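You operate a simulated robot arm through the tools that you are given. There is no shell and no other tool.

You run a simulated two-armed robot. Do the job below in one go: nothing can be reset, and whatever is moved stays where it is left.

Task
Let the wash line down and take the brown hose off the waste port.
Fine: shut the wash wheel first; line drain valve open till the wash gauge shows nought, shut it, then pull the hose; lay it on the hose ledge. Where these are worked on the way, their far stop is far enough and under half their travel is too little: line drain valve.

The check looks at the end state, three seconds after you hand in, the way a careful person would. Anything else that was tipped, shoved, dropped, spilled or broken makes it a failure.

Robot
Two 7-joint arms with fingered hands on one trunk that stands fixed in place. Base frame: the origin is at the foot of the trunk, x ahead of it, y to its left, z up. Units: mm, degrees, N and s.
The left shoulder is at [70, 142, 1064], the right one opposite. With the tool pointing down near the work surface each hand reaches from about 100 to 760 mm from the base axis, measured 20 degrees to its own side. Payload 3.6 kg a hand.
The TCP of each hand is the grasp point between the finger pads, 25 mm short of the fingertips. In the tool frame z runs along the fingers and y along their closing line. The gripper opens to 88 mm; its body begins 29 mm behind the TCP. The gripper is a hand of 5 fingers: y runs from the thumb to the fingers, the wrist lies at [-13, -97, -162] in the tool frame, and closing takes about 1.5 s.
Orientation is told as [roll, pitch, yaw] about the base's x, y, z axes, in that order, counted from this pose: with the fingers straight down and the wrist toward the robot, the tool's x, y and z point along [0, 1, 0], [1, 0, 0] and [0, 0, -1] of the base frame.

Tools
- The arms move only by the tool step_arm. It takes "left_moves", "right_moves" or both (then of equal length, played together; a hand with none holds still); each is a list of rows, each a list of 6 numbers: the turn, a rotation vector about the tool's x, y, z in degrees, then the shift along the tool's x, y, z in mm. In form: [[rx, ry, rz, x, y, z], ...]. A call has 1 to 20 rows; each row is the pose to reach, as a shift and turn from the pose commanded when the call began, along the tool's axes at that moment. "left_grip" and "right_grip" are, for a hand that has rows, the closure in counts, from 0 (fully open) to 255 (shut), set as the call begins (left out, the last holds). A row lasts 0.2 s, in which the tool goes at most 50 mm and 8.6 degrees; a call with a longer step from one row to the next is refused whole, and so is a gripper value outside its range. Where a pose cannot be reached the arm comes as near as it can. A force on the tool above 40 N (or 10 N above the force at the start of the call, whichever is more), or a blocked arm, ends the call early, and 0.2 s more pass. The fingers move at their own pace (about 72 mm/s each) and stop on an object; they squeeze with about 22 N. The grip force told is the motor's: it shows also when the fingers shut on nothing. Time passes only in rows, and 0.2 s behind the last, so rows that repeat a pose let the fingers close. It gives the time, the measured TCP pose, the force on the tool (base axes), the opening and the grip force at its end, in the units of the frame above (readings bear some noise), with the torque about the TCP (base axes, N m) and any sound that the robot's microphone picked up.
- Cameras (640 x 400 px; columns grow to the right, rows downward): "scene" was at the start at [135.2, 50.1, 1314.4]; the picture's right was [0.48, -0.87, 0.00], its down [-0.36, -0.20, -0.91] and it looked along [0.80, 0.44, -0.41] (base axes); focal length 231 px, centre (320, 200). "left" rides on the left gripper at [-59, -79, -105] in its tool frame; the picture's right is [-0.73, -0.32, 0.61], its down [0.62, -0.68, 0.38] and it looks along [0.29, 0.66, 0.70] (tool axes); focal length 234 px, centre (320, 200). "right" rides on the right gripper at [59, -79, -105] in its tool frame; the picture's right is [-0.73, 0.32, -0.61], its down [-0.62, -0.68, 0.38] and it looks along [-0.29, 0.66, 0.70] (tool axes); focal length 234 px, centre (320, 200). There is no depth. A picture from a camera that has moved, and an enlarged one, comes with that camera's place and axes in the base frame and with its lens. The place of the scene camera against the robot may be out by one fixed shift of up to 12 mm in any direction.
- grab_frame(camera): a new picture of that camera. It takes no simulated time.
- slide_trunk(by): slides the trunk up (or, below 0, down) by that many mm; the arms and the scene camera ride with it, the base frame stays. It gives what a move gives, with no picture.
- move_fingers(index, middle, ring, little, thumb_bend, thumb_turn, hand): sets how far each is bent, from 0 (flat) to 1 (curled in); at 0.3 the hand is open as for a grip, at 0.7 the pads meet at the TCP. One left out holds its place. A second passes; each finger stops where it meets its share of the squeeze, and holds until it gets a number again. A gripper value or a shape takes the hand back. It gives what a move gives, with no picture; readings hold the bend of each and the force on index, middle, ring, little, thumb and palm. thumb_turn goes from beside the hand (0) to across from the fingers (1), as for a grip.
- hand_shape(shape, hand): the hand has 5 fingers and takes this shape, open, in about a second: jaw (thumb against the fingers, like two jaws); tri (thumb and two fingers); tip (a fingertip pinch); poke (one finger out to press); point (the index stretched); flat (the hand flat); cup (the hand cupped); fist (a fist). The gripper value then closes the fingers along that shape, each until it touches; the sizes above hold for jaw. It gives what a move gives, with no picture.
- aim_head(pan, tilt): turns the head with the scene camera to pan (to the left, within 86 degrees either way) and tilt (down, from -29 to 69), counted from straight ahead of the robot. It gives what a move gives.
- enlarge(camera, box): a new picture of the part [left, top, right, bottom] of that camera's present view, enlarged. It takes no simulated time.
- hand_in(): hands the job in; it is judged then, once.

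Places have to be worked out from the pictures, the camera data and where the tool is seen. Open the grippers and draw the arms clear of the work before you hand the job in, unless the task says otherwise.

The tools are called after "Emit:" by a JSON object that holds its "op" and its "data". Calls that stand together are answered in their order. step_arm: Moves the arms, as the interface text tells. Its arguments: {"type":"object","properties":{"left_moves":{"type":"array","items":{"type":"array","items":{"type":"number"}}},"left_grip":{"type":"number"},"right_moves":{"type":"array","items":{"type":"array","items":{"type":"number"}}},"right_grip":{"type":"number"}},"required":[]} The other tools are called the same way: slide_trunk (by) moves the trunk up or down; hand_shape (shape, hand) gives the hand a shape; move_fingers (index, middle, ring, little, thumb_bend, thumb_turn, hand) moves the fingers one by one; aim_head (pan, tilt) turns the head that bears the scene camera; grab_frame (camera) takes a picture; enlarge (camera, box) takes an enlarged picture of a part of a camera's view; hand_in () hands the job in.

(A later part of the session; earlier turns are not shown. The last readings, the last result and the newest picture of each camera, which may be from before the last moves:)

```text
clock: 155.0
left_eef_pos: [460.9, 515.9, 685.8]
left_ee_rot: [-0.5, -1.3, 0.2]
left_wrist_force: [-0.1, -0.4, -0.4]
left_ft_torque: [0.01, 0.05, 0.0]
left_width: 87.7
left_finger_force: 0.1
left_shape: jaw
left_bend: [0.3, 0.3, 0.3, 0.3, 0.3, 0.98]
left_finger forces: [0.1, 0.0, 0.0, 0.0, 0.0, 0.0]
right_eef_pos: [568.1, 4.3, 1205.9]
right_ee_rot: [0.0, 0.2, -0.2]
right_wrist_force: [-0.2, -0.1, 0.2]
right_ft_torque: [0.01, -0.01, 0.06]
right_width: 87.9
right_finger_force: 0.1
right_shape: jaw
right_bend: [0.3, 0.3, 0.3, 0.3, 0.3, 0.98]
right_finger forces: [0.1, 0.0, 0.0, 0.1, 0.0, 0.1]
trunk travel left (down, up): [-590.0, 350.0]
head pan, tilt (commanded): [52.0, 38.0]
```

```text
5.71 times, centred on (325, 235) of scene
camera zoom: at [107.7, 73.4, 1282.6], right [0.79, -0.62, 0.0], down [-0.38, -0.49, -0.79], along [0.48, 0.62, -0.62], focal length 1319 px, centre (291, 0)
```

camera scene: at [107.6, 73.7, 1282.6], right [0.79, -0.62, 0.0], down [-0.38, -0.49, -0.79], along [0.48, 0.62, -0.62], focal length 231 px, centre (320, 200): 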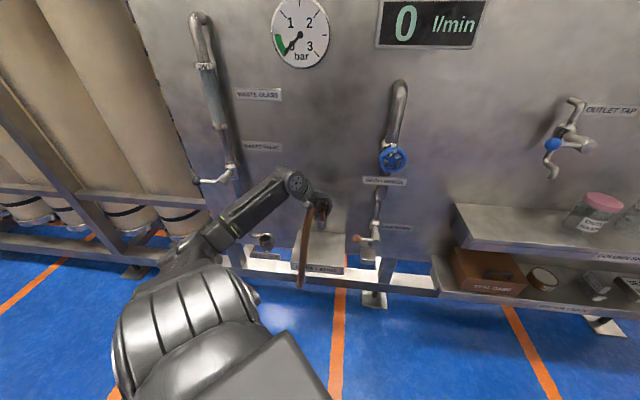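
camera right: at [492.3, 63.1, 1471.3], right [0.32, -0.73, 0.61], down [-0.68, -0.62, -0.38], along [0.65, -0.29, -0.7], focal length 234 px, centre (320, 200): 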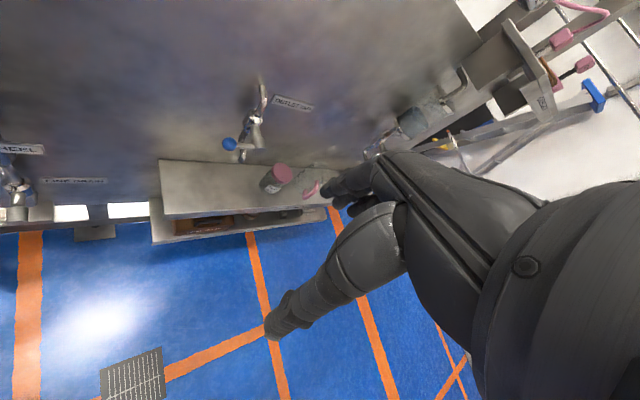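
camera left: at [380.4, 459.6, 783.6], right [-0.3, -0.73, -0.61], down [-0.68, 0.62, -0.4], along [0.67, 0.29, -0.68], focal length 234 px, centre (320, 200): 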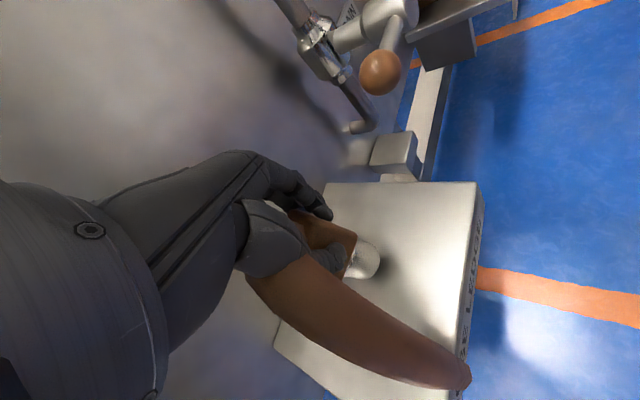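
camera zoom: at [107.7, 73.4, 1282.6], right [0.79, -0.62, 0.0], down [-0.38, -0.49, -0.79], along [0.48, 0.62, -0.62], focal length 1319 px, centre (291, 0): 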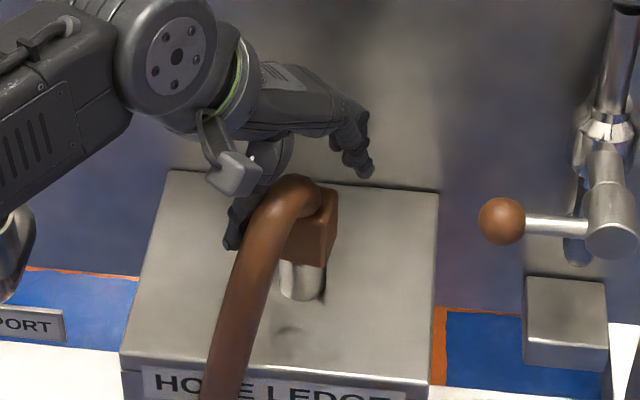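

It stands steadily, but to have it lie safely I will tip it gently over toward the panel side with the thumb; there is ample ledge there. I push slowly first 32 mm.

Emit:
{"op": "step_arm", "data": {"left_moves": [[0, 0, 0, 0, 6, 0], [0, 0, 0, 0, 12, 0], [0, 0, 0, 0, 18, 0], [0, 0, 0, 0, 25, 0], [0, 0, 0, 0, 32, 0]]}}

Emit:
{"op": "enlarge", "data": {"camera": "left", "box": [230, 150, 480, 400]}}

Emit:
{"op": "enlarge", "data": {"camera": "scene", "box": [290, 200, 360, 270]}}

```text
clock: 156.2
left_eef_pos: [492.4, 518.5, 687.1]
left_ee_rot: [-0.4, -1.3, 0.4]
left_wrist_force: [-0.4, -1.0, -0.6]
left_ft_torque: [-0.01, 0.01, 0.06]
left_width: 87.8
left_finger_force: 0.0
left_shape: jaw
left_bend: [0.3, 0.3, 0.3, 0.3, 0.3, 0.98]
left_finger forces: [0.1, 0.0, 0.0, 0.0, 0.1, 0.0]
right_eef_pos: [568.4, 3.7, 1205.4]
right_ee_rot: [0.0, 0.0, -0.2]
right_wrist_force: [0.7, -0.9, 0.0]
right_ft_torque: [-0.01, -0.02, 0.01]
right_width: 88.2
right_finger_force: 0.1
right_shape: jaw
right_bend: [0.3, 0.3, 0.3, 0.3, 0.3, 0.98]
right_finger forces: [0.0, 0.0, 0.0, 0.0, 0.0, 0.1]
trunk travel left (down, up): [-590.0, 350.0]
head pan, tilt (commanded): [52.0, 38.0]
```

```text
1.60 times, centred on (355, 275) of left
camera zoom: at [412.3, 459.6, 789.8], right [-0.31, -0.73, -0.61], down [-0.67, 0.62, -0.4], along [0.67, 0.29, -0.68], focal length 375 px, centre (264, 80)
```

zoom: 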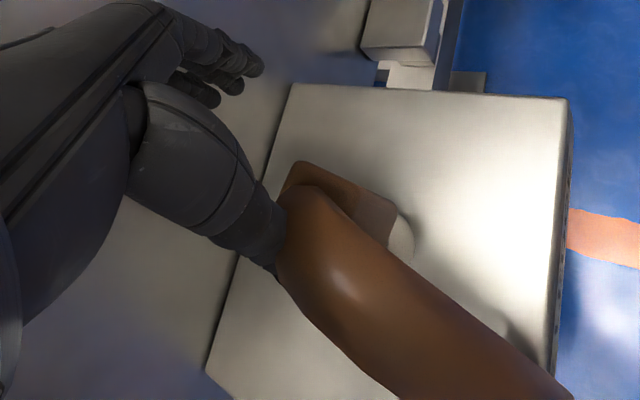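

```text
5.71 times, centred on (325, 235) of scene
camera zoom: at [107.8, 73.3, 1282.6], right [0.79, -0.62, 0.0], down [-0.38, -0.49, -0.79], along [0.48, 0.62, -0.62], focal length 1319 px, centre (291, 0)
```

zoom: 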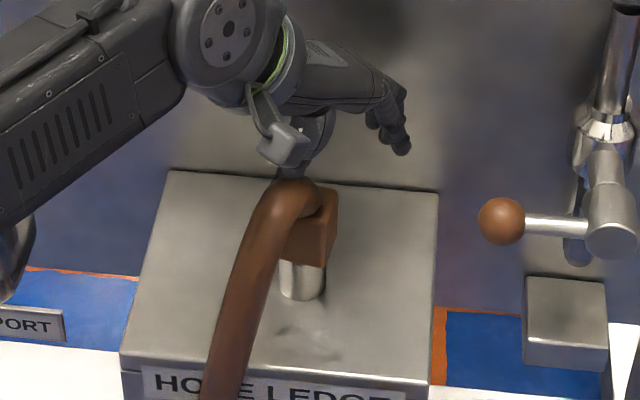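

No contact yet: the block is at about [462,503] and the thumb is only just reaching it. I push on in small steps.

Emit:
{"op": "step_arm", "data": {"left_moves": [[0, 0, 0, -3, 5, 0], [0, 0, 0, -6, 10, 0], [0, 0, 0, -8, 15, 0], [0, 0, 0, -8, 20, 0]]}}

Emit:
{"op": "enlarge", "data": {"camera": "left", "box": [230, 150, 480, 400]}}

Emit:
{"op": "enlarge", "data": {"camera": "scene", "box": [290, 200, 360, 270]}}

```text
clock: 157.2
left_eef_pos: [511.3, 510.2, 686.5]
left_ee_rot: [-0.6, -1.3, 0.3]
left_wrist_force: [-0.3, -0.6, -0.2]
left_ft_torque: [0.01, -0.01, -0.03]
left_width: 87.5
left_finger_force: 0.0
left_shape: jaw
left_bend: [0.3, 0.3, 0.3, 0.3, 0.3, 0.98]
left_finger forces: [0.0, 0.0, 0.1, 0.0, 0.0, 0.0]
right_eef_pos: [568.3, 4.0, 1205.4]
right_ee_rot: [0.0, 0.1, -0.2]
right_wrist_force: [0.2, 0.7, -0.1]
right_ft_torque: [-0.05, 0.01, 0.02]
right_width: 87.6
right_finger_force: 0.0
right_shape: jaw
right_bend: [0.3, 0.3, 0.3, 0.3, 0.3, 0.98]
right_finger forces: [0.1, 0.1, 0.0, 0.0, 0.0, 0.0]
trunk travel left (down, up): [-590.0, 350.0]
head pan, tilt (commanded): [52.0, 38.0]
```

```text
1.60 times, centred on (355, 275) of left
camera zoom: at [432.2, 451.6, 789.9], right [-0.3, -0.73, -0.61], down [-0.68, 0.62, -0.4], along [0.67, 0.29, -0.68], focal length 375 px, centre (264, 80)
```

zoom: 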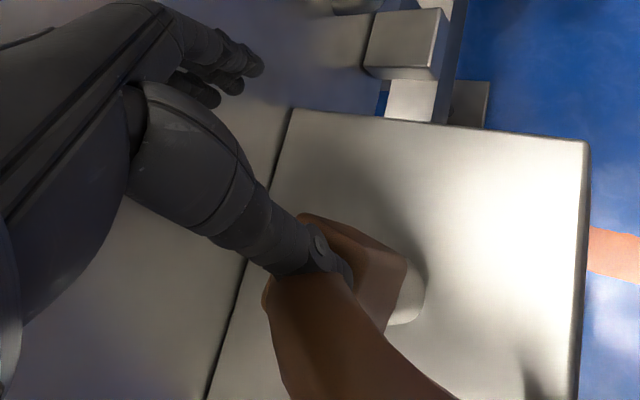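

```text
5.71 times, centred on (325, 235) of scene
camera zoom: at [107.8, 73.3, 1282.6], right [0.79, -0.62, 0.0], down [-0.38, -0.49, -0.79], along [0.48, 0.62, -0.62], focal length 1319 px, centre (291, 0)
```

zoom: 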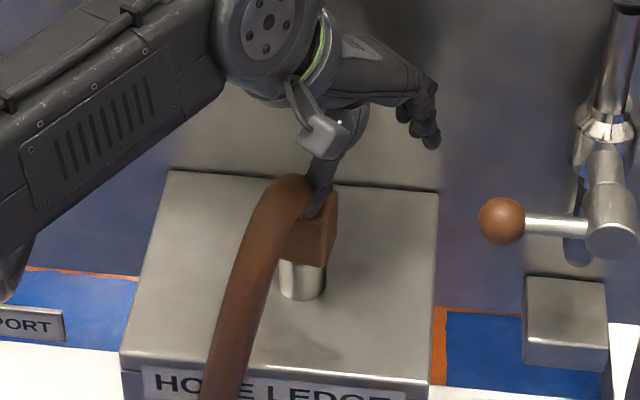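

The thumb passed over the top of the block (it is lower than I thought, top ≈ z 663). I back off, lower 22 mm, and push again at the block's upper half.

Emit:
{"op": "step_arm", "data": {"left_moves": [[0, 0, 0, 0, -15, 0], [0, 0, 0, 0, -30, 0], [0, 0, 0, 0, -45, 0], [0, 0, 0, 0, -52, 0], [0, 0, 0, 0, -52, 8], [0, 0, 0, 0, -52, 16], [0, 0, 0, 0, -52, 22], [0, 0, 0, 0, -52, 22]]}}

Emit:
{"op": "enlarge", "data": {"camera": "left", "box": [230, 150, 480, 400]}}

Emit:
{"op": "enlarge", "data": {"camera": "scene", "box": [290, 200, 360, 270]}}

```text
clock: 159.0
left_eef_pos: [460.1, 510.2, 662.8]
left_ee_rot: [-0.5, -1.5, 0.4]
left_wrist_force: [0.6, -1.0, -0.6]
left_ft_torque: [0.02, 0.01, 0.0]
left_width: 87.6
left_finger_force: 0.0
left_shape: jaw
left_bend: [0.3, 0.3, 0.3, 0.3, 0.3, 0.98]
left_finger forces: [0.1, 0.0, 0.1, 0.1, 0.0, 0.1]
right_eef_pos: [567.0, 3.6, 1206.1]
right_ee_rot: [0.1, 0.1, -0.2]
right_wrist_force: [0.2, 1.2, 0.3]
right_ft_torque: [-0.03, -0.04, 0.01]
right_width: 87.7
right_finger_force: 0.1
right_shape: jaw
right_bend: [0.3, 0.3, 0.3, 0.3, 0.3, 0.98]
right_finger forces: [0.0, 0.0, 0.0, 0.0, 0.0, 0.0]
trunk travel left (down, up): [-590.0, 350.0]
head pan, tilt (commanded): [52.0, 38.0]
```

```text
1.60 times, centred on (355, 275) of left
camera zoom: at [380.5, 451.6, 766.3], right [-0.3, -0.73, -0.61], down [-0.68, 0.62, -0.4], along [0.67, 0.29, -0.68], focal length 375 px, centre (264, 80)
```

zoom: 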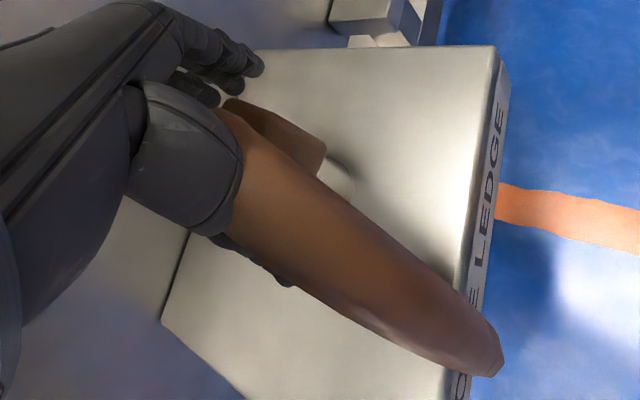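

```text
5.71 times, centred on (325, 235) of scene
camera zoom: at [107.6, 73.3, 1282.6], right [0.79, -0.62, 0.0], down [-0.38, -0.49, -0.79], along [0.49, 0.62, -0.62], focal length 1319 px, centre (291, 0)
```

zoom: 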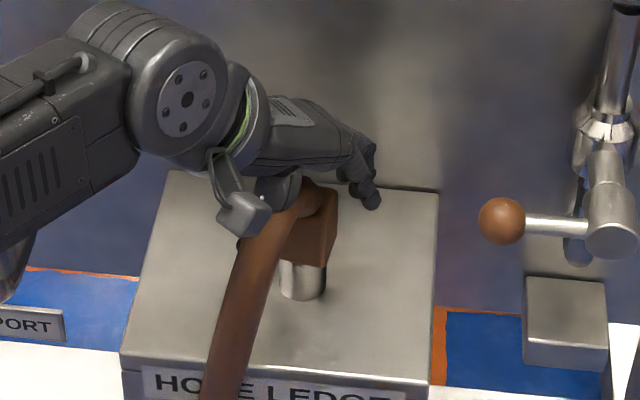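

The tube evidently is not an obstacle; only the block is. I lower 10 mm more so the thumb meets the block well, then push slowly.

Emit:
{"op": "step_arm", "data": {"left_moves": [[0, 0, 0, -3, 0, 5], [0, 0, 0, -6, 0, 10], [0, 0, 0, -6, 8, 10], [0, 0, 0, -6, 16, 10], [0, 0, 0, -6, 22, 10], [0, 0, 0, -6, 27, 10]]}}

Emit:
{"op": "enlarge", "data": {"camera": "left", "box": [230, 150, 480, 400]}}

Emit:
{"op": "enlarge", "data": {"camera": "scene", "box": [290, 200, 360, 270]}}

```text
clock: 160.4
left_eef_pos: [488.6, 503.2, 654.8]
left_ee_rot: [-0.4, -1.4, 0.3]
left_wrist_force: [0.6, -1.0, 0.1]
left_ft_torque: [0.0, 0.0, 0.01]
left_width: 87.8
left_finger_force: 0.1
left_shape: jaw
left_bend: [0.3, 0.3, 0.3, 0.3, 0.3, 0.98]
left_finger forces: [0.1, 0.1, 0.1, 0.0, 0.0, 0.0]
right_eef_pos: [569.6, 3.4, 1206.4]
right_ee_rot: [0.0, 0.1, -0.2]
right_wrist_force: [0.0, -0.2, -0.6]
right_ft_torque: [0.01, 0.0, 0.02]
right_width: 87.4
right_finger_force: 0.1
right_shape: jaw
right_bend: [0.3, 0.3, 0.3, 0.3, 0.3, 0.98]
right_finger forces: [0.0, 0.1, 0.1, 0.1, 0.0, 0.0]
trunk travel left (down, up): [-590.0, 350.0]
head pan, tilt (commanded): [52.0, 38.0]
```

```text
1.60 times, centred on (355, 275) of left
camera zoom: at [408.0, 445.2, 757.4], right [-0.3, -0.73, -0.61], down [-0.68, 0.62, -0.4], along [0.67, 0.29, -0.68], focal length 375 px, centre (264, 80)
```

zoom: 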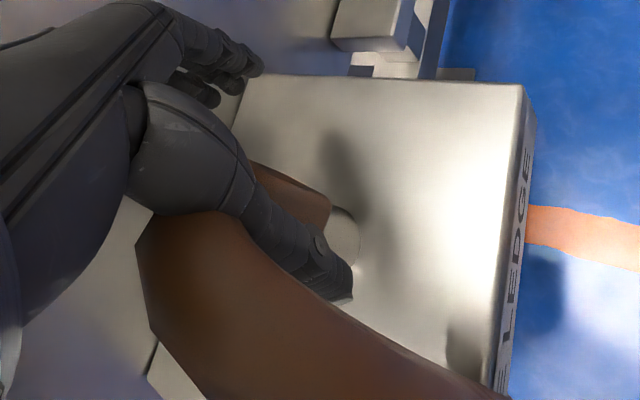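

```text
5.71 times, centred on (325, 235) of scene
camera zoom: at [107.8, 73.3, 1282.6], right [0.79, -0.62, 0.0], down [-0.38, -0.49, -0.79], along [0.48, 0.62, -0.62], focal length 1319 px, centre (291, 0)
```

zoom: 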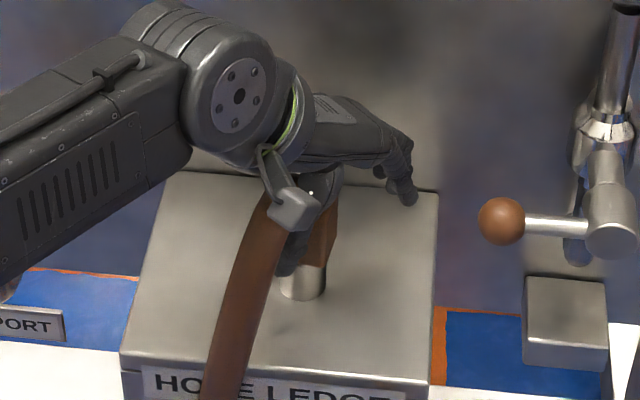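

The thumb now lies against the near side of the block. I push on another 24 mm in small steps to tip it.

Emit:
{"op": "step_arm", "data": {"left_moves": [[0, 0, 0, 0, 4, 0], [0, 0, 0, 0, 8, 0], [0, 0, 0, 0, 12, 0], [0, 0, 0, 0, 16, 0]]}}

Emit:
{"op": "enlarge", "data": {"camera": "left", "box": [230, 150, 480, 400]}}

Emit:
{"op": "enlarge", "data": {"camera": "scene", "box": [290, 200, 360, 270]}}

```text
clock: 161.4
left_eef_pos: [504.2, 504.9, 654.9]
left_ee_rot: [-0.4, -1.4, 0.3]
left_wrist_force: [-0.7, -0.6, 0.9]
left_ft_torque: [-0.02, 0.04, 0.04]
left_width: 87.6
left_finger_force: 0.1
left_shape: jaw
left_bend: [0.3, 0.3, 0.3, 0.3, 0.3, 0.97]
left_finger forces: [0.1, 0.0, 0.0, 0.0, 0.5, 0.1]
right_eef_pos: [568.4, 4.2, 1205.9]
right_ee_rot: [0.0, 0.0, -0.2]
right_wrist_force: [0.2, 0.1, 0.1]
right_ft_torque: [-0.02, 0.0, -0.04]
right_width: 87.5
right_finger_force: 0.1
right_shape: jaw
right_bend: [0.3, 0.3, 0.3, 0.3, 0.3, 0.98]
right_finger forces: [0.0, 0.0, 0.1, 0.0, 0.1, 0.0]
trunk travel left (down, up): [-590.0, 350.0]
head pan, tilt (commanded): [52.0, 38.0]
```

```text
1.60 times, centred on (355, 275) of left
camera zoom: at [424.0, 445.6, 757.9], right [-0.3, -0.73, -0.61], down [-0.68, 0.62, -0.4], along [0.67, 0.29, -0.68], focal length 375 px, centre (264, 80)
```

zoom: 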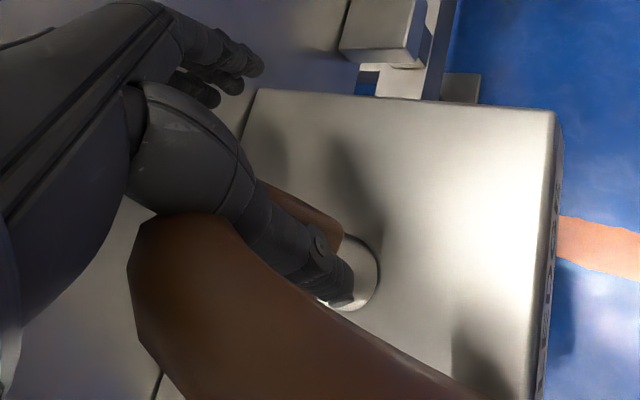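

```text
5.71 times, centred on (325, 235) of scene
camera zoom: at [107.7, 73.2, 1282.6], right [0.79, -0.62, 0.0], down [-0.38, -0.49, -0.79], along [0.48, 0.62, -0.62], focal length 1319 px, centre (291, 0)
```

zoom: 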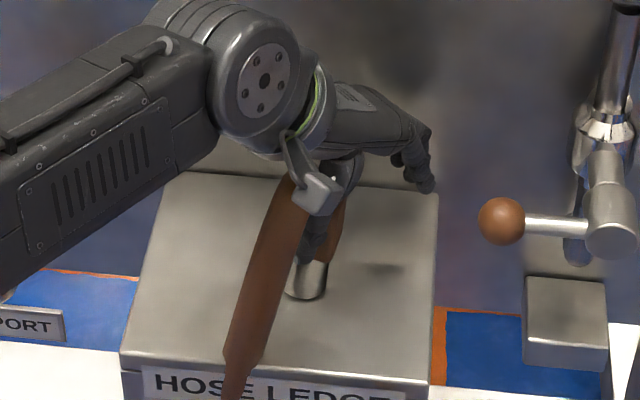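

The block has begun to tilt (thumb 0.5 N). I continue pushing in small steps until it goes over.

Emit:
{"op": "step_arm", "data": {"left_moves": [[0, 0, 0, 0, 4, 0], [0, 0, 0, 0, 8, 0], [0, 0, 0, 0, 12, 0], [0, 0, 0, 0, 16, 0], [0, 0, 0, 0, 20, 0], [0, 0, 0, 0, 20, 0]]}}

Emit:
{"op": "enlarge", "data": {"camera": "left", "box": [230, 150, 480, 400]}}

Emit:
{"op": "enlarge", "data": {"camera": "scene", "box": [290, 200, 360, 270]}}

```text
clock: 162.8
left_eef_pos: [524.1, 504.5, 656.0]
left_ee_rot: [-0.5, -1.3, 0.3]
left_wrist_force: [0.7, -0.1, -0.4]
left_ft_torque: [0.0, 0.0, 0.01]
left_width: 88.1
left_finger_force: 0.1
left_shape: jaw
left_bend: [0.3, 0.3, 0.3, 0.3, 0.3, 0.97]
left_finger forces: [0.1, 0.0, 0.0, 0.0, 0.0, 0.1]
right_eef_pos: [568.9, 3.6, 1206.3]
right_ee_rot: [0.0, 0.1, -0.2]
right_wrist_force: [0.5, 0.3, 0.1]
right_ft_torque: [0.01, 0.02, 0.04]
right_width: 87.9
right_finger_force: 0.1
right_shape: jaw
right_bend: [0.3, 0.3, 0.3, 0.3, 0.3, 0.98]
right_finger forces: [0.0, 0.0, 0.0, 0.2, 0.0, 0.0]
trunk travel left (down, up): [-590.0, 350.0]
head pan, tilt (commanded): [52.0, 38.0]
```

```text
1.60 times, centred on (355, 275) of left
camera zoom: at [443.7, 445.3, 758.5], right [-0.3, -0.73, -0.61], down [-0.68, 0.62, -0.4], along [0.67, 0.29, -0.68], focal length 375 px, centre (264, 80)
```

zoom: 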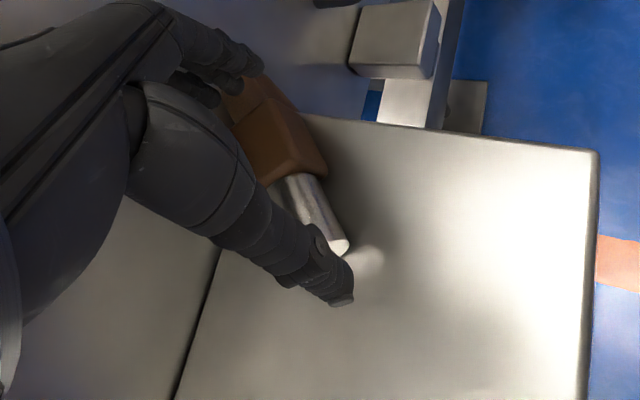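

```text
5.71 times, centred on (325, 235) of scene
camera zoom: at [107.6, 73.4, 1282.6], right [0.79, -0.62, 0.0], down [-0.38, -0.49, -0.79], along [0.49, 0.62, -0.62], focal length 1319 px, centre (291, 0)
```

zoom: 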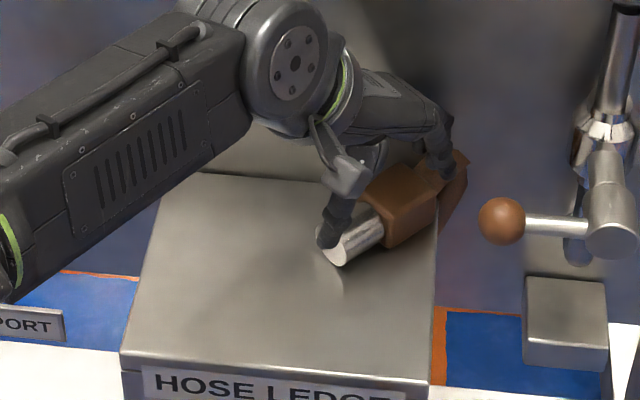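

The coupling now lies on its side on the ledge, near its right rear ([548,516]). To bring it nearer the middle I lower the hand a little so the fingertips are behind its far end, and draw it gently back toward -x.

Emit:
{"op": "step_arm", "data": {"left_moves": [[0, 0, 0, 0, 0, 4], [0, 0, 0, 0, 0, 8], [0, 0, 0, 0, 0, 12], [0, 0, 0, 0, 0, 12]]}}

Emit:
{"op": "enlarge", "data": {"camera": "left", "box": [230, 150, 480, 400]}}

Emit:
{"op": "enlarge", "data": {"camera": "scene", "box": [290, 200, 360, 270]}}

```text
clock: 163.8
left_eef_pos: [524.1, 504.8, 643.2]
left_ee_rot: [-0.5, -1.4, 0.3]
left_wrist_force: [0.0, -0.1, -0.4]
left_ft_torque: [-0.02, -0.01, 0.03]
left_width: 87.5
left_finger_force: 0.0
left_shape: jaw
left_bend: [0.3, 0.3, 0.3, 0.3, 0.3, 0.97]
left_finger forces: [0.0, 0.1, 0.1, 0.0, 0.0, 0.1]
right_eef_pos: [569.8, 4.6, 1205.7]
right_ee_rot: [0.0, 0.1, -0.1]
right_wrist_force: [0.2, -0.6, -0.8]
right_ft_torque: [0.01, 0.03, -0.01]
right_width: 87.6
right_finger_force: 0.1
right_shape: jaw
right_bend: [0.3, 0.3, 0.3, 0.3, 0.3, 0.98]
right_finger forces: [0.0, 0.0, 0.1, 0.1, 0.1, 0.0]
trunk travel left (down, up): [-590.0, 350.0]
head pan, tilt (commanded): [52.0, 38.0]
```

```text
1.60 times, centred on (355, 275) of left
camera zoom: at [444.0, 445.2, 746.6], right [-0.3, -0.73, -0.61], down [-0.68, 0.62, -0.4], along [0.67, 0.29, -0.68], focal length 375 px, centre (264, 80)
```

zoom: 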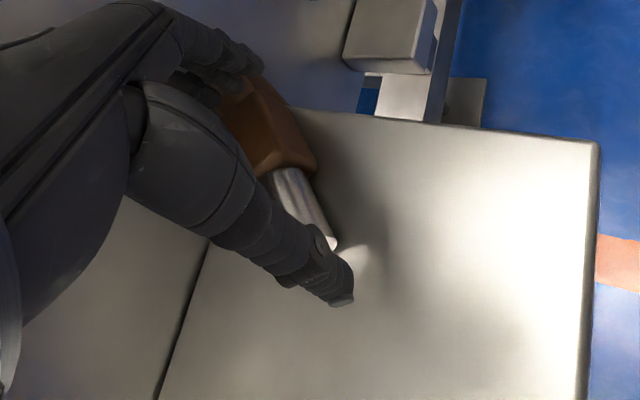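

```text
5.71 times, centred on (325, 235) of scene
camera zoom: at [107.6, 73.3, 1282.6], right [0.79, -0.62, 0.0], down [-0.38, -0.49, -0.79], along [0.49, 0.62, -0.62], focal length 1319 px, centre (291, 0)
```

zoom: 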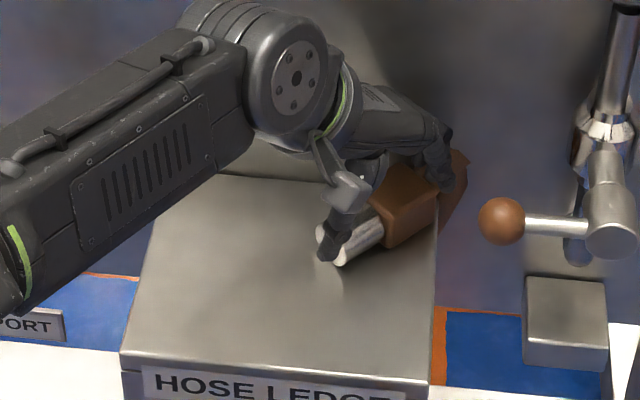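

The hand straddles the coupling without load. I draw it back toward -x slowly in small steps.

Emit:
{"op": "step_arm", "data": {"left_moves": [[0, 0, 0, 0, -5, 0], [0, 0, 0, 0, -10, 0], [0, 0, 0, 0, -15, 0], [0, 0, 0, 0, -20, 0], [0, 0, 0, 0, -25, 0], [0, 0, 0, 0, -30, 0], [0, 0, 0, 0, -36, 0], [0, 0, 0, 0, -42, 0]]}}

Emit:
{"op": "enlarge", "data": {"camera": "left", "box": [230, 150, 480, 400]}}

Emit:
{"op": "enlarge", "data": {"camera": "scene", "box": [290, 200, 360, 270]}}

```text
clock: 165.6
left_eef_pos: [482.8, 504.1, 642.1]
left_ee_rot: [-0.5, -1.3, 0.3]
left_wrist_force: [0.3, -0.2, -0.6]
left_ft_torque: [0.02, 0.0, 0.02]
left_width: 87.6
left_finger_force: 0.2
left_shape: jaw
left_bend: [0.3, 0.3, 0.3, 0.3, 0.3, 0.97]
left_finger forces: [0.0, 0.0, 0.0, 0.0, 0.0, 0.1]
right_eef_pos: [568.3, 4.3, 1205.2]
right_ee_rot: [-0.1, 0.1, -0.1]
right_wrist_force: [-0.6, 0.2, 0.8]
right_ft_torque: [0.0, -0.01, -0.01]
right_width: 87.8
right_finger_force: 0.0
right_shape: jaw
right_bend: [0.3, 0.3, 0.3, 0.3, 0.3, 0.98]
right_finger forces: [0.0, 0.1, 0.0, 0.1, 0.0, 0.0]
trunk travel left (down, up): [-590.0, 350.0]
head pan, tilt (commanded): [52.0, 38.0]
```

```text
1.60 times, centred on (355, 275) of left
camera zoom: at [401.6, 445.3, 745.4], right [-0.3, -0.73, -0.61], down [-0.68, 0.62, -0.4], along [0.67, 0.29, -0.68], focal length 375 px, centre (264, 80)
```

zoom: 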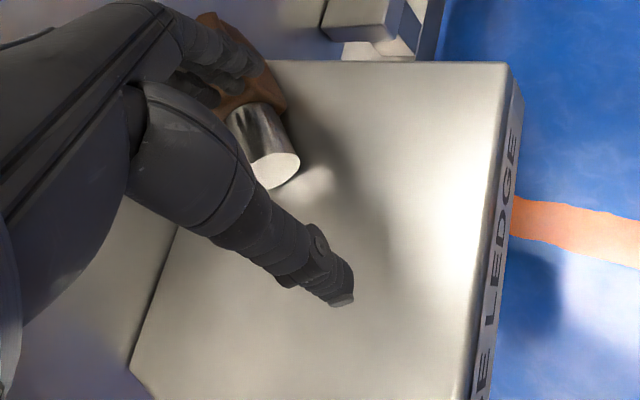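

```text
5.71 times, centred on (325, 235) of scene
camera zoom: at [107.4, 73.4, 1282.6], right [0.79, -0.62, 0.0], down [-0.38, -0.49, -0.79], along [0.49, 0.62, -0.62], focal length 1319 px, centre (291, 0)
```

zoom: 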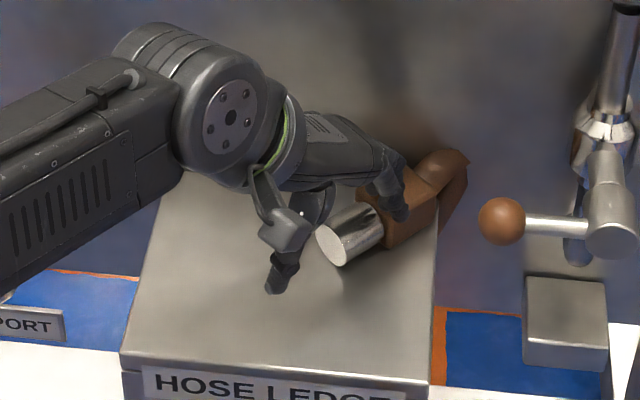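

The fingertips passed over the low-lying coupling without touching it. I lift clear and yaw the hand to 60° so I can grip the block across its sides and carry it nearer the ledge's middle.

Emit:
{"op": "step_arm", "data": {"left_moves": [[0, 0, 0, 0, 0, -20], [0, 0, 0, 0, 0, -45], [0, 0, 0, 0, 0, -70], [0, 0, 0, 0, 0, -95], [0, 0, -8, 0, 0, -100], [0, 0, -16, 0, 0, -100], [0, 0, -24, 2, 5, -100], [0, 0, -32, 4, 10, -100], [0, 0, -40, 6, 15, -100], [0, 0, -48, 8, 20, -100], [0, 0, -56, 9, 25, -100], [0, 0, -60, 9, 27, -100]], "left_grip": 80}}

Emit:
{"op": "grab_frame", "data": {"camera": "left"}}

Emit:
{"op": "enlarge", "data": {"camera": "scene", "box": [270, 180, 380, 290]}}

```text
clock: 168.2
left_eef_pos: [506.7, 515.0, 744.1]
left_ee_rot: [-1.3, -0.3, 60.4]
left_wrist_force: [1.1, -0.5, 0.4]
left_ft_torque: [0.0, -0.02, -0.02]
left_width: 60.5
left_finger_force: 0.2
left_shape: jaw
left_bend: [0.28, 0.37, 0.34, 0.35, 0.59, 0.99]
left_finger forces: [0.1, 0.0, 0.1, 0.1, 0.1, 0.0]
right_eef_pos: [568.2, 3.5, 1206.9]
right_ee_rot: [-0.1, 0.0, -0.1]
right_wrist_force: [0.0, 0.7, 0.6]
right_ft_torque: [0.02, 0.01, 0.0]
right_width: 88.0
right_finger_force: 0.1
right_shape: jaw
right_bend: [0.3, 0.3, 0.3, 0.3, 0.3, 0.98]
right_finger forces: [0.0, 0.1, 0.0, 0.0, 0.0, 0.0]
trunk travel left (down, up): [-590.0, 350.0]
head pan, tilt (commanded): [52.0, 38.0]
```

```text
taken
camera left: at [517.4, 416.7, 848.6], right [0.49, -0.64, -0.59], down [-0.87, -0.29, -0.4], along [0.09, 0.71, -0.7], focal length 234 px, centre (320, 200)
```

left: 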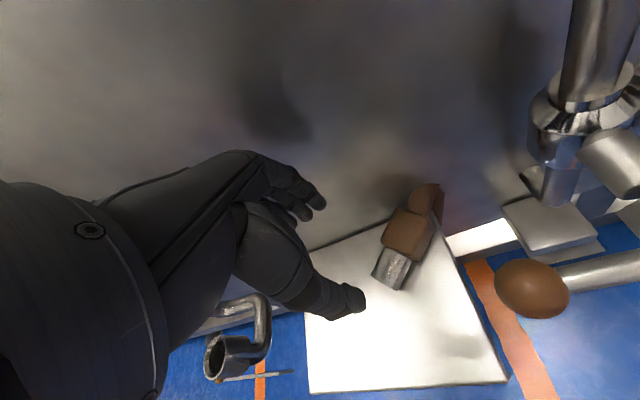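

```text
3.64 times, centred on (325, 235) of scene
camera zoom: at [107.6, 73.3, 1282.6], right [0.79, -0.62, 0.0], down [-0.38, -0.49, -0.79], along [0.49, 0.62, -0.62], focal length 840 px, centre (302, 73)
```

zoom: 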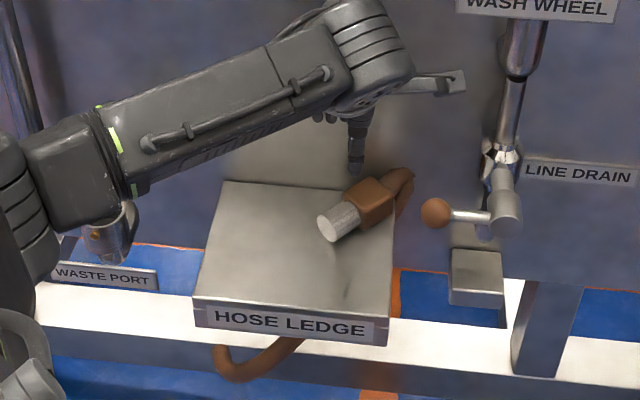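

The coupling lies on the ledge toward its right rear edge (block ≈[554,516]). I will grip its spigot (≈[517,515], z≈616), where the fingers clear the panel, and draw it back toward the middle; descending now.

Emit:
{"op": "step_arm", "data": {"left_moves": [[0, 0, 0, -4, 2, 30], [0, 0, 0, -8, 5, 60], [0, 0, 0, -9, 5, 85], [0, 0, 0, -9, 5, 100], [0, 0, 0, -9, 5, 110], [0, 0, 0, -9, 5, 110]]}}

Emit:
{"op": "enlarge", "data": {"camera": "left", "box": [230, 150, 480, 400]}}

Emit:
{"op": "enlarge", "data": {"camera": "scene", "box": [280, 190, 370, 280]}}

```text
clock: 169.6
left_eef_pos: [519.1, 512.1, 636.7]
left_ee_rot: [-1.4, -0.6, 60.3]
left_wrist_force: [-1.3, -0.6, 21.2]
left_ft_torque: [0.64, -0.56, -0.01]
left_width: 60.5
left_finger_force: 0.0
left_shape: jaw
left_bend: [0.26, 0.37, 0.34, 0.35, 0.59, 0.99]
left_finger forces: [19.5, 1.6, 0.0, 0.0, 0.0, 0.1]
right_eef_pos: [566.1, 1.2, 1207.3]
right_ee_rot: [0.2, -0.1, -0.2]
right_wrist_force: [0.6, 0.4, 0.7]
right_ft_torque: [0.01, 0.0, -0.01]
right_width: 87.8
right_finger_force: 0.1
right_shape: jaw
right_bend: [0.3, 0.3, 0.3, 0.3, 0.3, 0.98]
right_finger forces: [0.0, 0.0, 0.0, 0.0, 0.1, 0.0]
trunk travel left (down, up): [-590.0, 350.0]
head pan, tilt (commanded): [52.0, 38.0]
```

```text
1.60 times, centred on (355, 275) of left
camera zoom: at [528.5, 414.3, 742.6], right [0.49, -0.64, -0.59], down [-0.87, -0.28, -0.41], along [0.09, 0.71, -0.7], focal length 375 px, centre (264, 80)
```

zoom: 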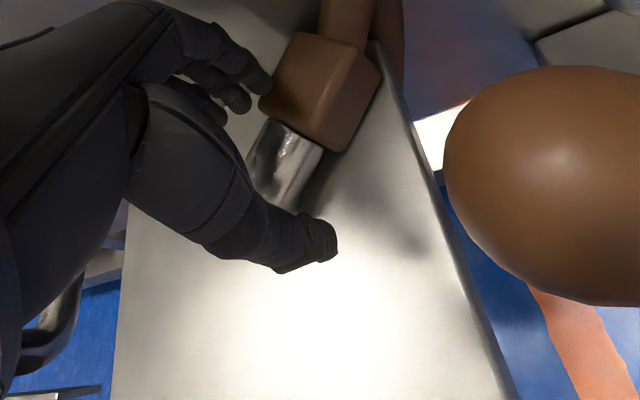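

```text
4.44 times, centred on (325, 235) of scene
camera zoom: at [104.4, 70.2, 1283.4], right [0.79, -0.62, 0.0], down [-0.38, -0.48, -0.79], along [0.49, 0.62, -0.61], focal length 1026 px, centre (298, 44)
```

zoom: 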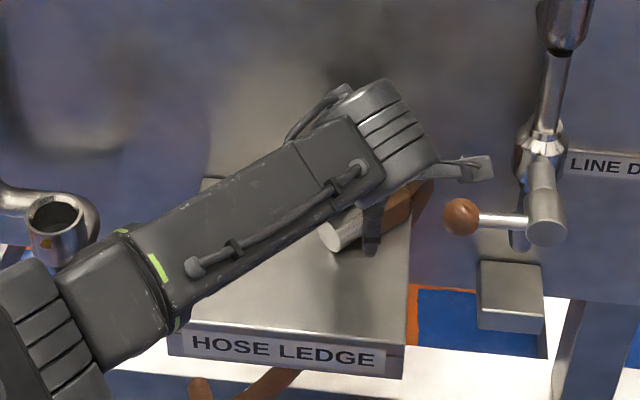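

The index fingertip came down on the block's edge (20 N). I lift at once, shift 15 mm toward the spigot's end, and try again more gently.

Emit:
{"op": "step_arm", "data": {"left_moves": [[0, 0, 0, 0, 0, -8], [0, 0, 0, 0, 0, -14], [0, 0, 0, 7, -4, -14], [0, 0, 0, 14, -9, -14], [0, 0, 0, 14, -9, -14]]}}

Emit:
{"op": "enlarge", "data": {"camera": "left", "box": [230, 150, 480, 400]}}

```text
clock: 170.8
left_eef_pos: [501.6, 512.1, 645.9]
left_ee_rot: [-1.3, -0.4, 60.4]
left_wrist_force: [0.5, -0.9, 0.6]
left_ft_torque: [-0.01, 0.0, -0.02]
left_width: 60.7
left_finger_force: 0.1
left_shape: jaw
left_bend: [0.27, 0.37, 0.34, 0.35, 0.59, 0.99]
left_finger forces: [0.0, 0.1, 0.0, 0.1, 0.1, 0.1]
right_eef_pos: [568.0, 3.0, 1205.7]
right_ee_rot: [0.0, 0.1, -0.2]
right_wrist_force: [0.6, 0.1, -0.8]
right_ft_torque: [0.01, 0.01, -0.02]
right_width: 87.8
right_finger_force: 0.0
right_shape: jaw
right_bend: [0.3, 0.3, 0.3, 0.3, 0.3, 0.98]
right_finger forces: [0.0, 0.0, 0.1, 0.1, 0.0, 0.0]
trunk travel left (down, up): [-590.0, 350.0]
head pan, tilt (commanded): [52.0, 38.0]
```

```text
1.60 times, centred on (355, 275) of left
camera zoom: at [512.8, 414.6, 752.3], right [0.48, -0.65, -0.59], down [-0.87, -0.29, -0.4], along [0.09, 0.71, -0.7], focal length 375 px, centre (264, 80)
```

zoom: 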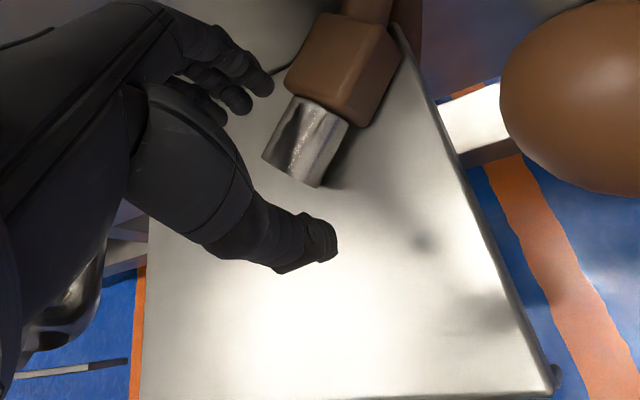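

The spigot is now almost centred, with the index just clear of the block. I shift 3 mm and lower gently to z≈628.

Emit:
{"op": "step_arm", "data": {"left_moves": [[0, 0, 0, -2, 3, 4], [0, 0, 0, -2, 3, 9], [0, 0, 0, -2, 3, 14], [0, 0, 0, -2, 3, 18]]}}

Emit:
{"op": "enlarge", "data": {"camera": "left", "box": [230, 150, 480, 400]}}

```text
clock: 171.8
left_eef_pos: [505.1, 511.4, 636.9]
left_ee_rot: [-1.7, -0.9, 60.2]
left_wrist_force: [-2.6, -4.1, 32.4]
left_ft_torque: [0.97, -0.83, -0.02]
left_width: 59.6
left_finger_force: 0.1
left_shape: jaw
left_bend: [0.25, 0.37, 0.34, 0.35, 0.59, 0.99]
left_finger forces: [32.7, 0.0, 0.0, 0.0, 0.0, 0.0]
right_eef_pos: [563.2, -1.7, 1209.0]
right_ee_rot: [0.3, -0.2, -0.2]
right_wrist_force: [0.3, -0.5, 0.7]
right_ft_torque: [-0.01, -0.01, 0.01]
right_width: 88.0
right_finger_force: 0.2
right_shape: jaw
right_bend: [0.3, 0.3, 0.3, 0.3, 0.3, 0.98]
right_finger forces: [0.1, 0.1, 0.0, 0.1, 0.0, 0.1]
trunk travel left (down, up): [-590.0, 350.0]
head pan, tilt (commanded): [52.0, 38.0]
```

```text
1.60 times, centred on (355, 275) of left
camera zoom: at [514.5, 413.7, 741.6], right [0.49, -0.64, -0.59], down [-0.87, -0.28, -0.41], along [0.1, 0.71, -0.69], focal length 375 px, centre (264, 80)
```

zoom: 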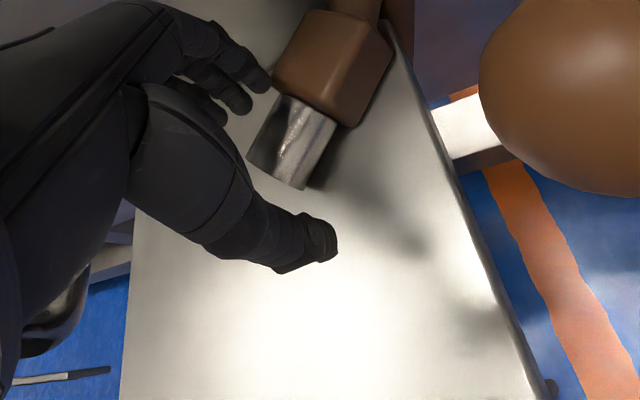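

The index tip was actually touching the ledge itself at this height (33 N). I lift 7 mm to unload, then close the hand on the spigot.

Emit:
{"op": "step_arm", "data": {"left_moves": [[0, 0, 0, 0, 0, -4], [0, 0, 0, -4, 2, -7], [0, 0, 0, -4, 2, -7]]}}

Emit:
{"op": "step_arm", "data": {"left_moves": [[0, 0, 0, 0, 0, 0], [0, 0, 0, 0, 0, 0], [0, 0, 0, 0, 0, 0], [0, 0, 0, 0, 0, 0], [0, 0, 0, 0, 0, 0], [0, 0, 0, 0, 0, 0]], "left_grip": 255}}

Emit:
{"op": "enlarge", "data": {"camera": "left", "box": [230, 150, 480, 400]}}

```text
clock: 172.6
left_eef_pos: [508.0, 513.3, 636.9]
left_ee_rot: [-1.4, -0.4, 60.3]
left_wrist_force: [-4.5, 0.9, 17.0]
left_ft_torque: [0.46, -0.35, 0.07]
left_width: 59.7
left_finger_force: 0.0
left_shape: jaw
left_bend: [0.27, 0.37, 0.34, 0.35, 0.59, 0.99]
left_finger forces: [16.7, 0.1, 0.0, 0.1, 0.0, 0.0]
right_eef_pos: [566.3, 1.7, 1208.9]
right_ee_rot: [0.1, 0.0, -0.2]
right_wrist_force: [0.0, 0.2, 0.4]
right_ft_torque: [0.04, 0.03, 0.03]
right_width: 88.0
right_finger_force: 0.1
right_shape: jaw
right_bend: [0.3, 0.3, 0.3, 0.3, 0.3, 0.98]
right_finger forces: [0.0, 0.0, 0.0, 0.0, 0.1, 0.1]
trunk travel left (down, up): [-590.0, 350.0]
head pan, tilt (commanded): [52.0, 38.0]
```

```text
clock: 174.0
left_eef_pos: [510.2, 513.8, 639.6]
left_ee_rot: [-1.5, -0.5, 60.3]
left_wrist_force: [1.4, 5.0, 16.8]
left_ft_torque: [0.48, -0.4, 0.08]
left_width: 0.1
left_finger_force: 21.6
left_shape: jaw
left_bend: [0.75, 0.7, 0.66, 0.65, 0.73, 1.0]
left_finger forces: [19.1, 0.0, 0.0, 0.0, 0.1, 0.0]
right_eef_pos: [566.7, 1.1, 1206.1]
right_ee_rot: [0.1, 0.0, -0.1]
right_wrist_force: [-0.2, -1.0, -0.4]
right_ft_torque: [0.02, 0.02, -0.04]
right_width: 87.5
right_finger_force: 0.0
right_shape: jaw
right_bend: [0.3, 0.3, 0.3, 0.3, 0.3, 0.98]
right_finger forces: [0.0, 0.1, 0.1, 0.0, 0.0, 0.0]
trunk travel left (down, up): [-590.0, 350.0]
head pan, tilt (commanded): [52.0, 38.0]
```

```text
1.60 times, centred on (355, 275) of left
camera zoom: at [520.2, 415.6, 743.6], right [0.49, -0.64, -0.59], down [-0.87, -0.28, -0.4], along [0.09, 0.71, -0.7], focal length 375 px, centre (264, 80)
```

zoom: 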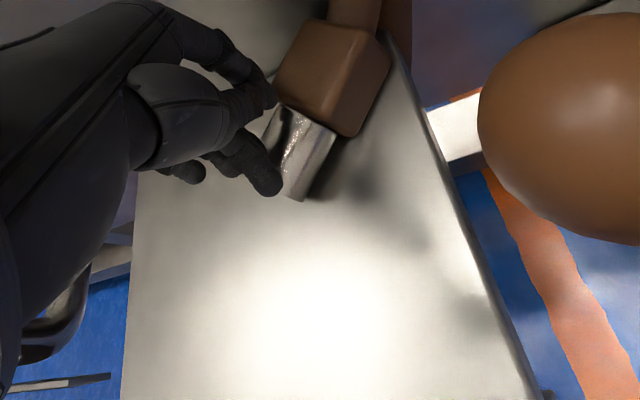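

The fingers closed just beside and above the spigot, so it was not caught. I lift the closed hand straight up clear of the coupling and look at how it lies.

Emit:
{"op": "step_arm", "data": {"left_moves": [[0, 0, 0, 0, 0, -6], [0, 0, 0, 2, 0, -14], [0, 0, 0, 4, 0, -30], [0, 0, 0, 4, 0, -55], [0, 0, 0, 4, -10, -80], [0, 0, 0, 4, -30, -100], [0, 0, 0, 4, -60, -110]]}}

Emit:
{"op": "grab_frame", "data": {"camera": "left"}}

Emit:
{"op": "enlarge", "data": {"camera": "left", "box": [260, 100, 480, 300]}}

Emit:
{"op": "enlarge", "data": {"camera": "scene", "box": [280, 190, 370, 280]}}

```text
clock: 175.6
left_eef_pos: [474.6, 463.8, 746.9]
left_ee_rot: [-1.4, -0.2, 60.4]
left_wrist_force: [-0.4, 0.8, -0.3]
left_ft_torque: [0.02, -0.03, 0.0]
left_width: 0.1
left_finger_force: 22.0
left_shape: jaw
left_bend: [0.75, 0.7, 0.66, 0.65, 0.72, 1.0]
left_finger forces: [0.0, 0.0, 0.1, 0.0, 0.0, 0.0]
right_eef_pos: [568.1, 2.1, 1206.9]
right_ee_rot: [0.0, 0.1, -0.2]
right_wrist_force: [0.4, 0.9, 0.3]
right_ft_torque: [0.02, 0.01, -0.02]
right_width: 88.1
right_finger_force: 0.0
right_shape: jaw
right_bend: [0.3, 0.3, 0.3, 0.3, 0.3, 0.98]
right_finger forces: [0.0, 0.0, 0.0, 0.0, 0.0, 0.0]
trunk travel left (down, up): [-590.0, 350.0]
head pan, tilt (commanded): [52.0, 38.0]
```

```text
taken
camera left: at [484.8, 366.9, 852.0], right [0.49, -0.64, -0.59], down [-0.87, -0.29, -0.4], along [0.09, 0.71, -0.7], focal length 234 px, centre (320, 200)
```

left: 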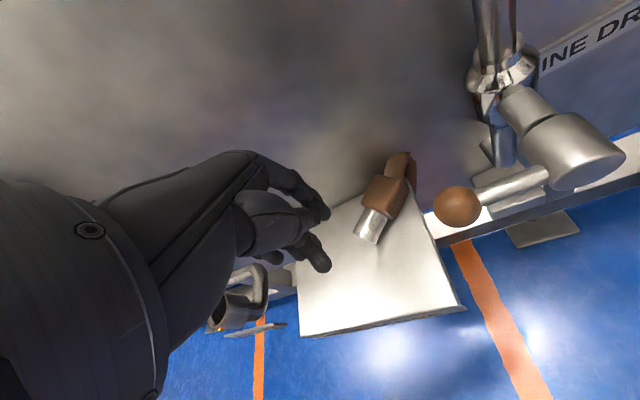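

```text
2.00 times, centred on (370, 200) of left
camera zoom: at [484.8, 366.9, 852.0], right [0.49, -0.64, -0.59], down [-0.87, -0.29, -0.4], along [0.09, 0.71, -0.7], focal length 468 px, centre (220, 200)
```

zoom: 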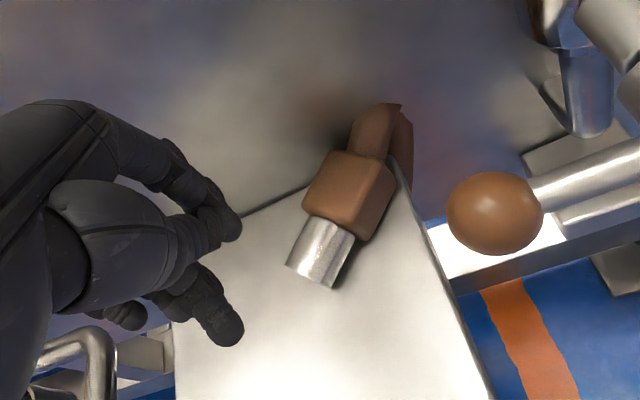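

```text
4.44 times, centred on (325, 235) of scene
camera zoom: at [107.3, 72.5, 1282.6], right [0.79, -0.62, 0.0], down [-0.38, -0.48, -0.79], along [0.49, 0.62, -0.62], focal length 1026 px, centre (298, 44)
```

zoom: 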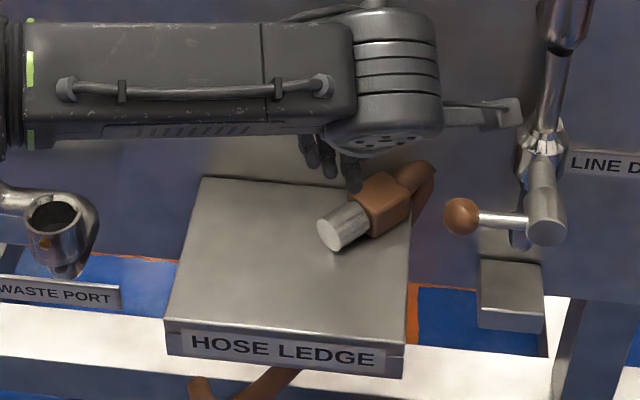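

The coupling lies stably on the ledge but its block is close to the right-hand edge. I'll nudge it a few centimetres left: with the closed fingertips I come down on top of the block and drag it lightly.

Emit:
{"op": "step_arm", "data": {"left_moves": [[0, 0, 0, -13, 27, 0], [0, 0, 0, -27, 54, 0], [0, 0, 0, -40, 80, 0], [0, 0, 0, -40, 80, 25], [0, 0, 0, -40, 80, 50], [0, 0, 0, -40, 80, 65], [0, 0, 0, -40, 80, 65]]}}

Emit:
{"op": "enlarge", "data": {"camera": "left", "box": [230, 100, 480, 320]}}

Emit:
{"op": "enlarge", "data": {"camera": "scene", "box": [280, 190, 370, 280]}}

```text
clock: 177.2
left_eef_pos: [550.3, 513.6, 682.2]
left_ee_rot: [-1.4, -0.3, 60.3]
left_wrist_force: [0.5, 0.1, -0.5]
left_ft_torque: [0.03, 0.01, -0.02]
left_width: 0.2
left_finger_force: 21.6
left_shape: jaw
left_bend: [0.75, 0.7, 0.66, 0.65, 0.72, 1.0]
left_finger forces: [0.0, 0.1, 0.1, 0.0, 0.0, 0.1]
right_eef_pos: [568.2, 4.0, 1206.8]
right_ee_rot: [0.0, 0.1, -0.2]
right_wrist_force: [-0.6, -0.4, 0.4]
right_ft_torque: [-0.05, -0.03, 0.0]
right_width: 87.6
right_finger_force: 0.0
right_shape: jaw
right_bend: [0.3, 0.3, 0.3, 0.3, 0.3, 0.98]
right_finger forces: [0.0, 0.0, 0.0, 0.1, 0.0, 0.1]
trunk travel left (down, up): [-590.0, 350.0]
head pan, tilt (commanded): [52.0, 38.0]
```

```text
1.82 times, centred on (355, 210) of left
camera zoom: at [561.0, 416.4, 787.6], right [0.48, -0.64, -0.59], down [-0.87, -0.29, -0.4], along [0.09, 0.71, -0.7], focal length 426 px, centre (256, 182)
```

zoom: 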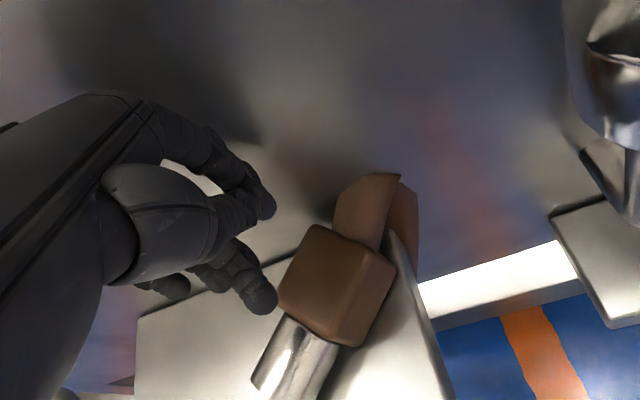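

```text
4.44 times, centred on (325, 235) of scene
camera zoom: at [107.5, 73.3, 1282.6], right [0.79, -0.62, 0.0], down [-0.38, -0.49, -0.79], along [0.49, 0.62, -0.62], focal length 1026 px, centre (298, 44)
```

zoom: 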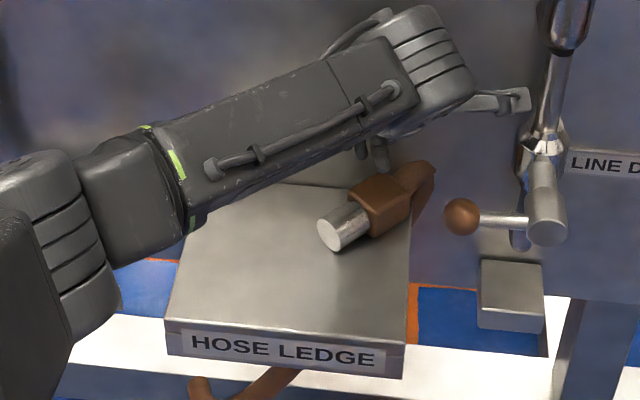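

The fingertips are above the block's top. I descend slowly until light contact.

Emit:
{"op": "step_arm", "data": {"left_moves": [[0, 0, 0, -5, 0, 6], [0, 0, 0, -10, 0, 12], [0, 0, 0, -10, 0, 17], [0, 0, 0, -10, 0, 21]]}}

Emit:
{"op": "enlarge", "data": {"camera": "left", "box": [230, 100, 480, 320]}}

```text
clock: 178.2
left_eef_pos: [561.9, 508.8, 661.0]
left_ee_rot: [-1.4, -0.3, 60.4]
left_wrist_force: [-1.1, -0.9, 1.0]
left_ft_torque: [0.05, -0.06, -0.04]
left_width: 0.0
left_finger_force: 21.8
left_shape: jaw
left_bend: [0.74, 0.7, 0.66, 0.65, 0.72, 1.0]
left_finger forces: [2.2, 0.0, 0.0, 0.1, 0.1, 0.0]
right_eef_pos: [568.0, 4.0, 1206.6]
right_ee_rot: [0.1, 0.1, -0.3]
right_wrist_force: [0.0, 0.7, -0.2]
right_ft_torque: [-0.01, -0.02, 0.02]
right_width: 87.9
right_finger_force: 0.0
right_shape: jaw
right_bend: [0.3, 0.3, 0.3, 0.3, 0.3, 0.98]
right_finger forces: [0.1, 0.0, 0.0, 0.0, 0.0, 0.0]
trunk travel left (down, up): [-590.0, 350.0]
head pan, tilt (commanded): [52.0, 38.0]
```

```text
1.82 times, centred on (355, 210) of left
camera zoom: at [570.1, 410.8, 767.1], right [0.49, -0.64, -0.59], down [-0.87, -0.29, -0.4], along [0.09, 0.71, -0.7], focal length 426 px, centre (256, 182)
```

zoom: 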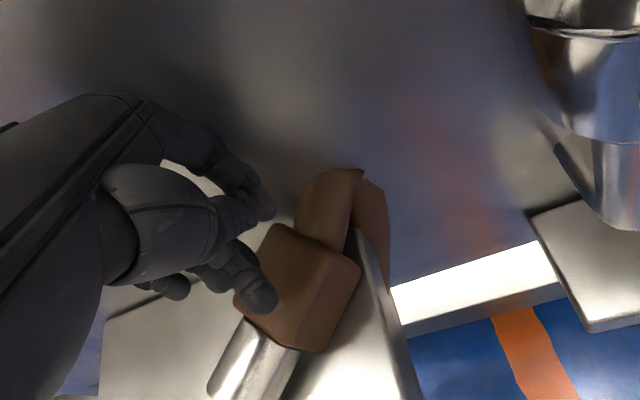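

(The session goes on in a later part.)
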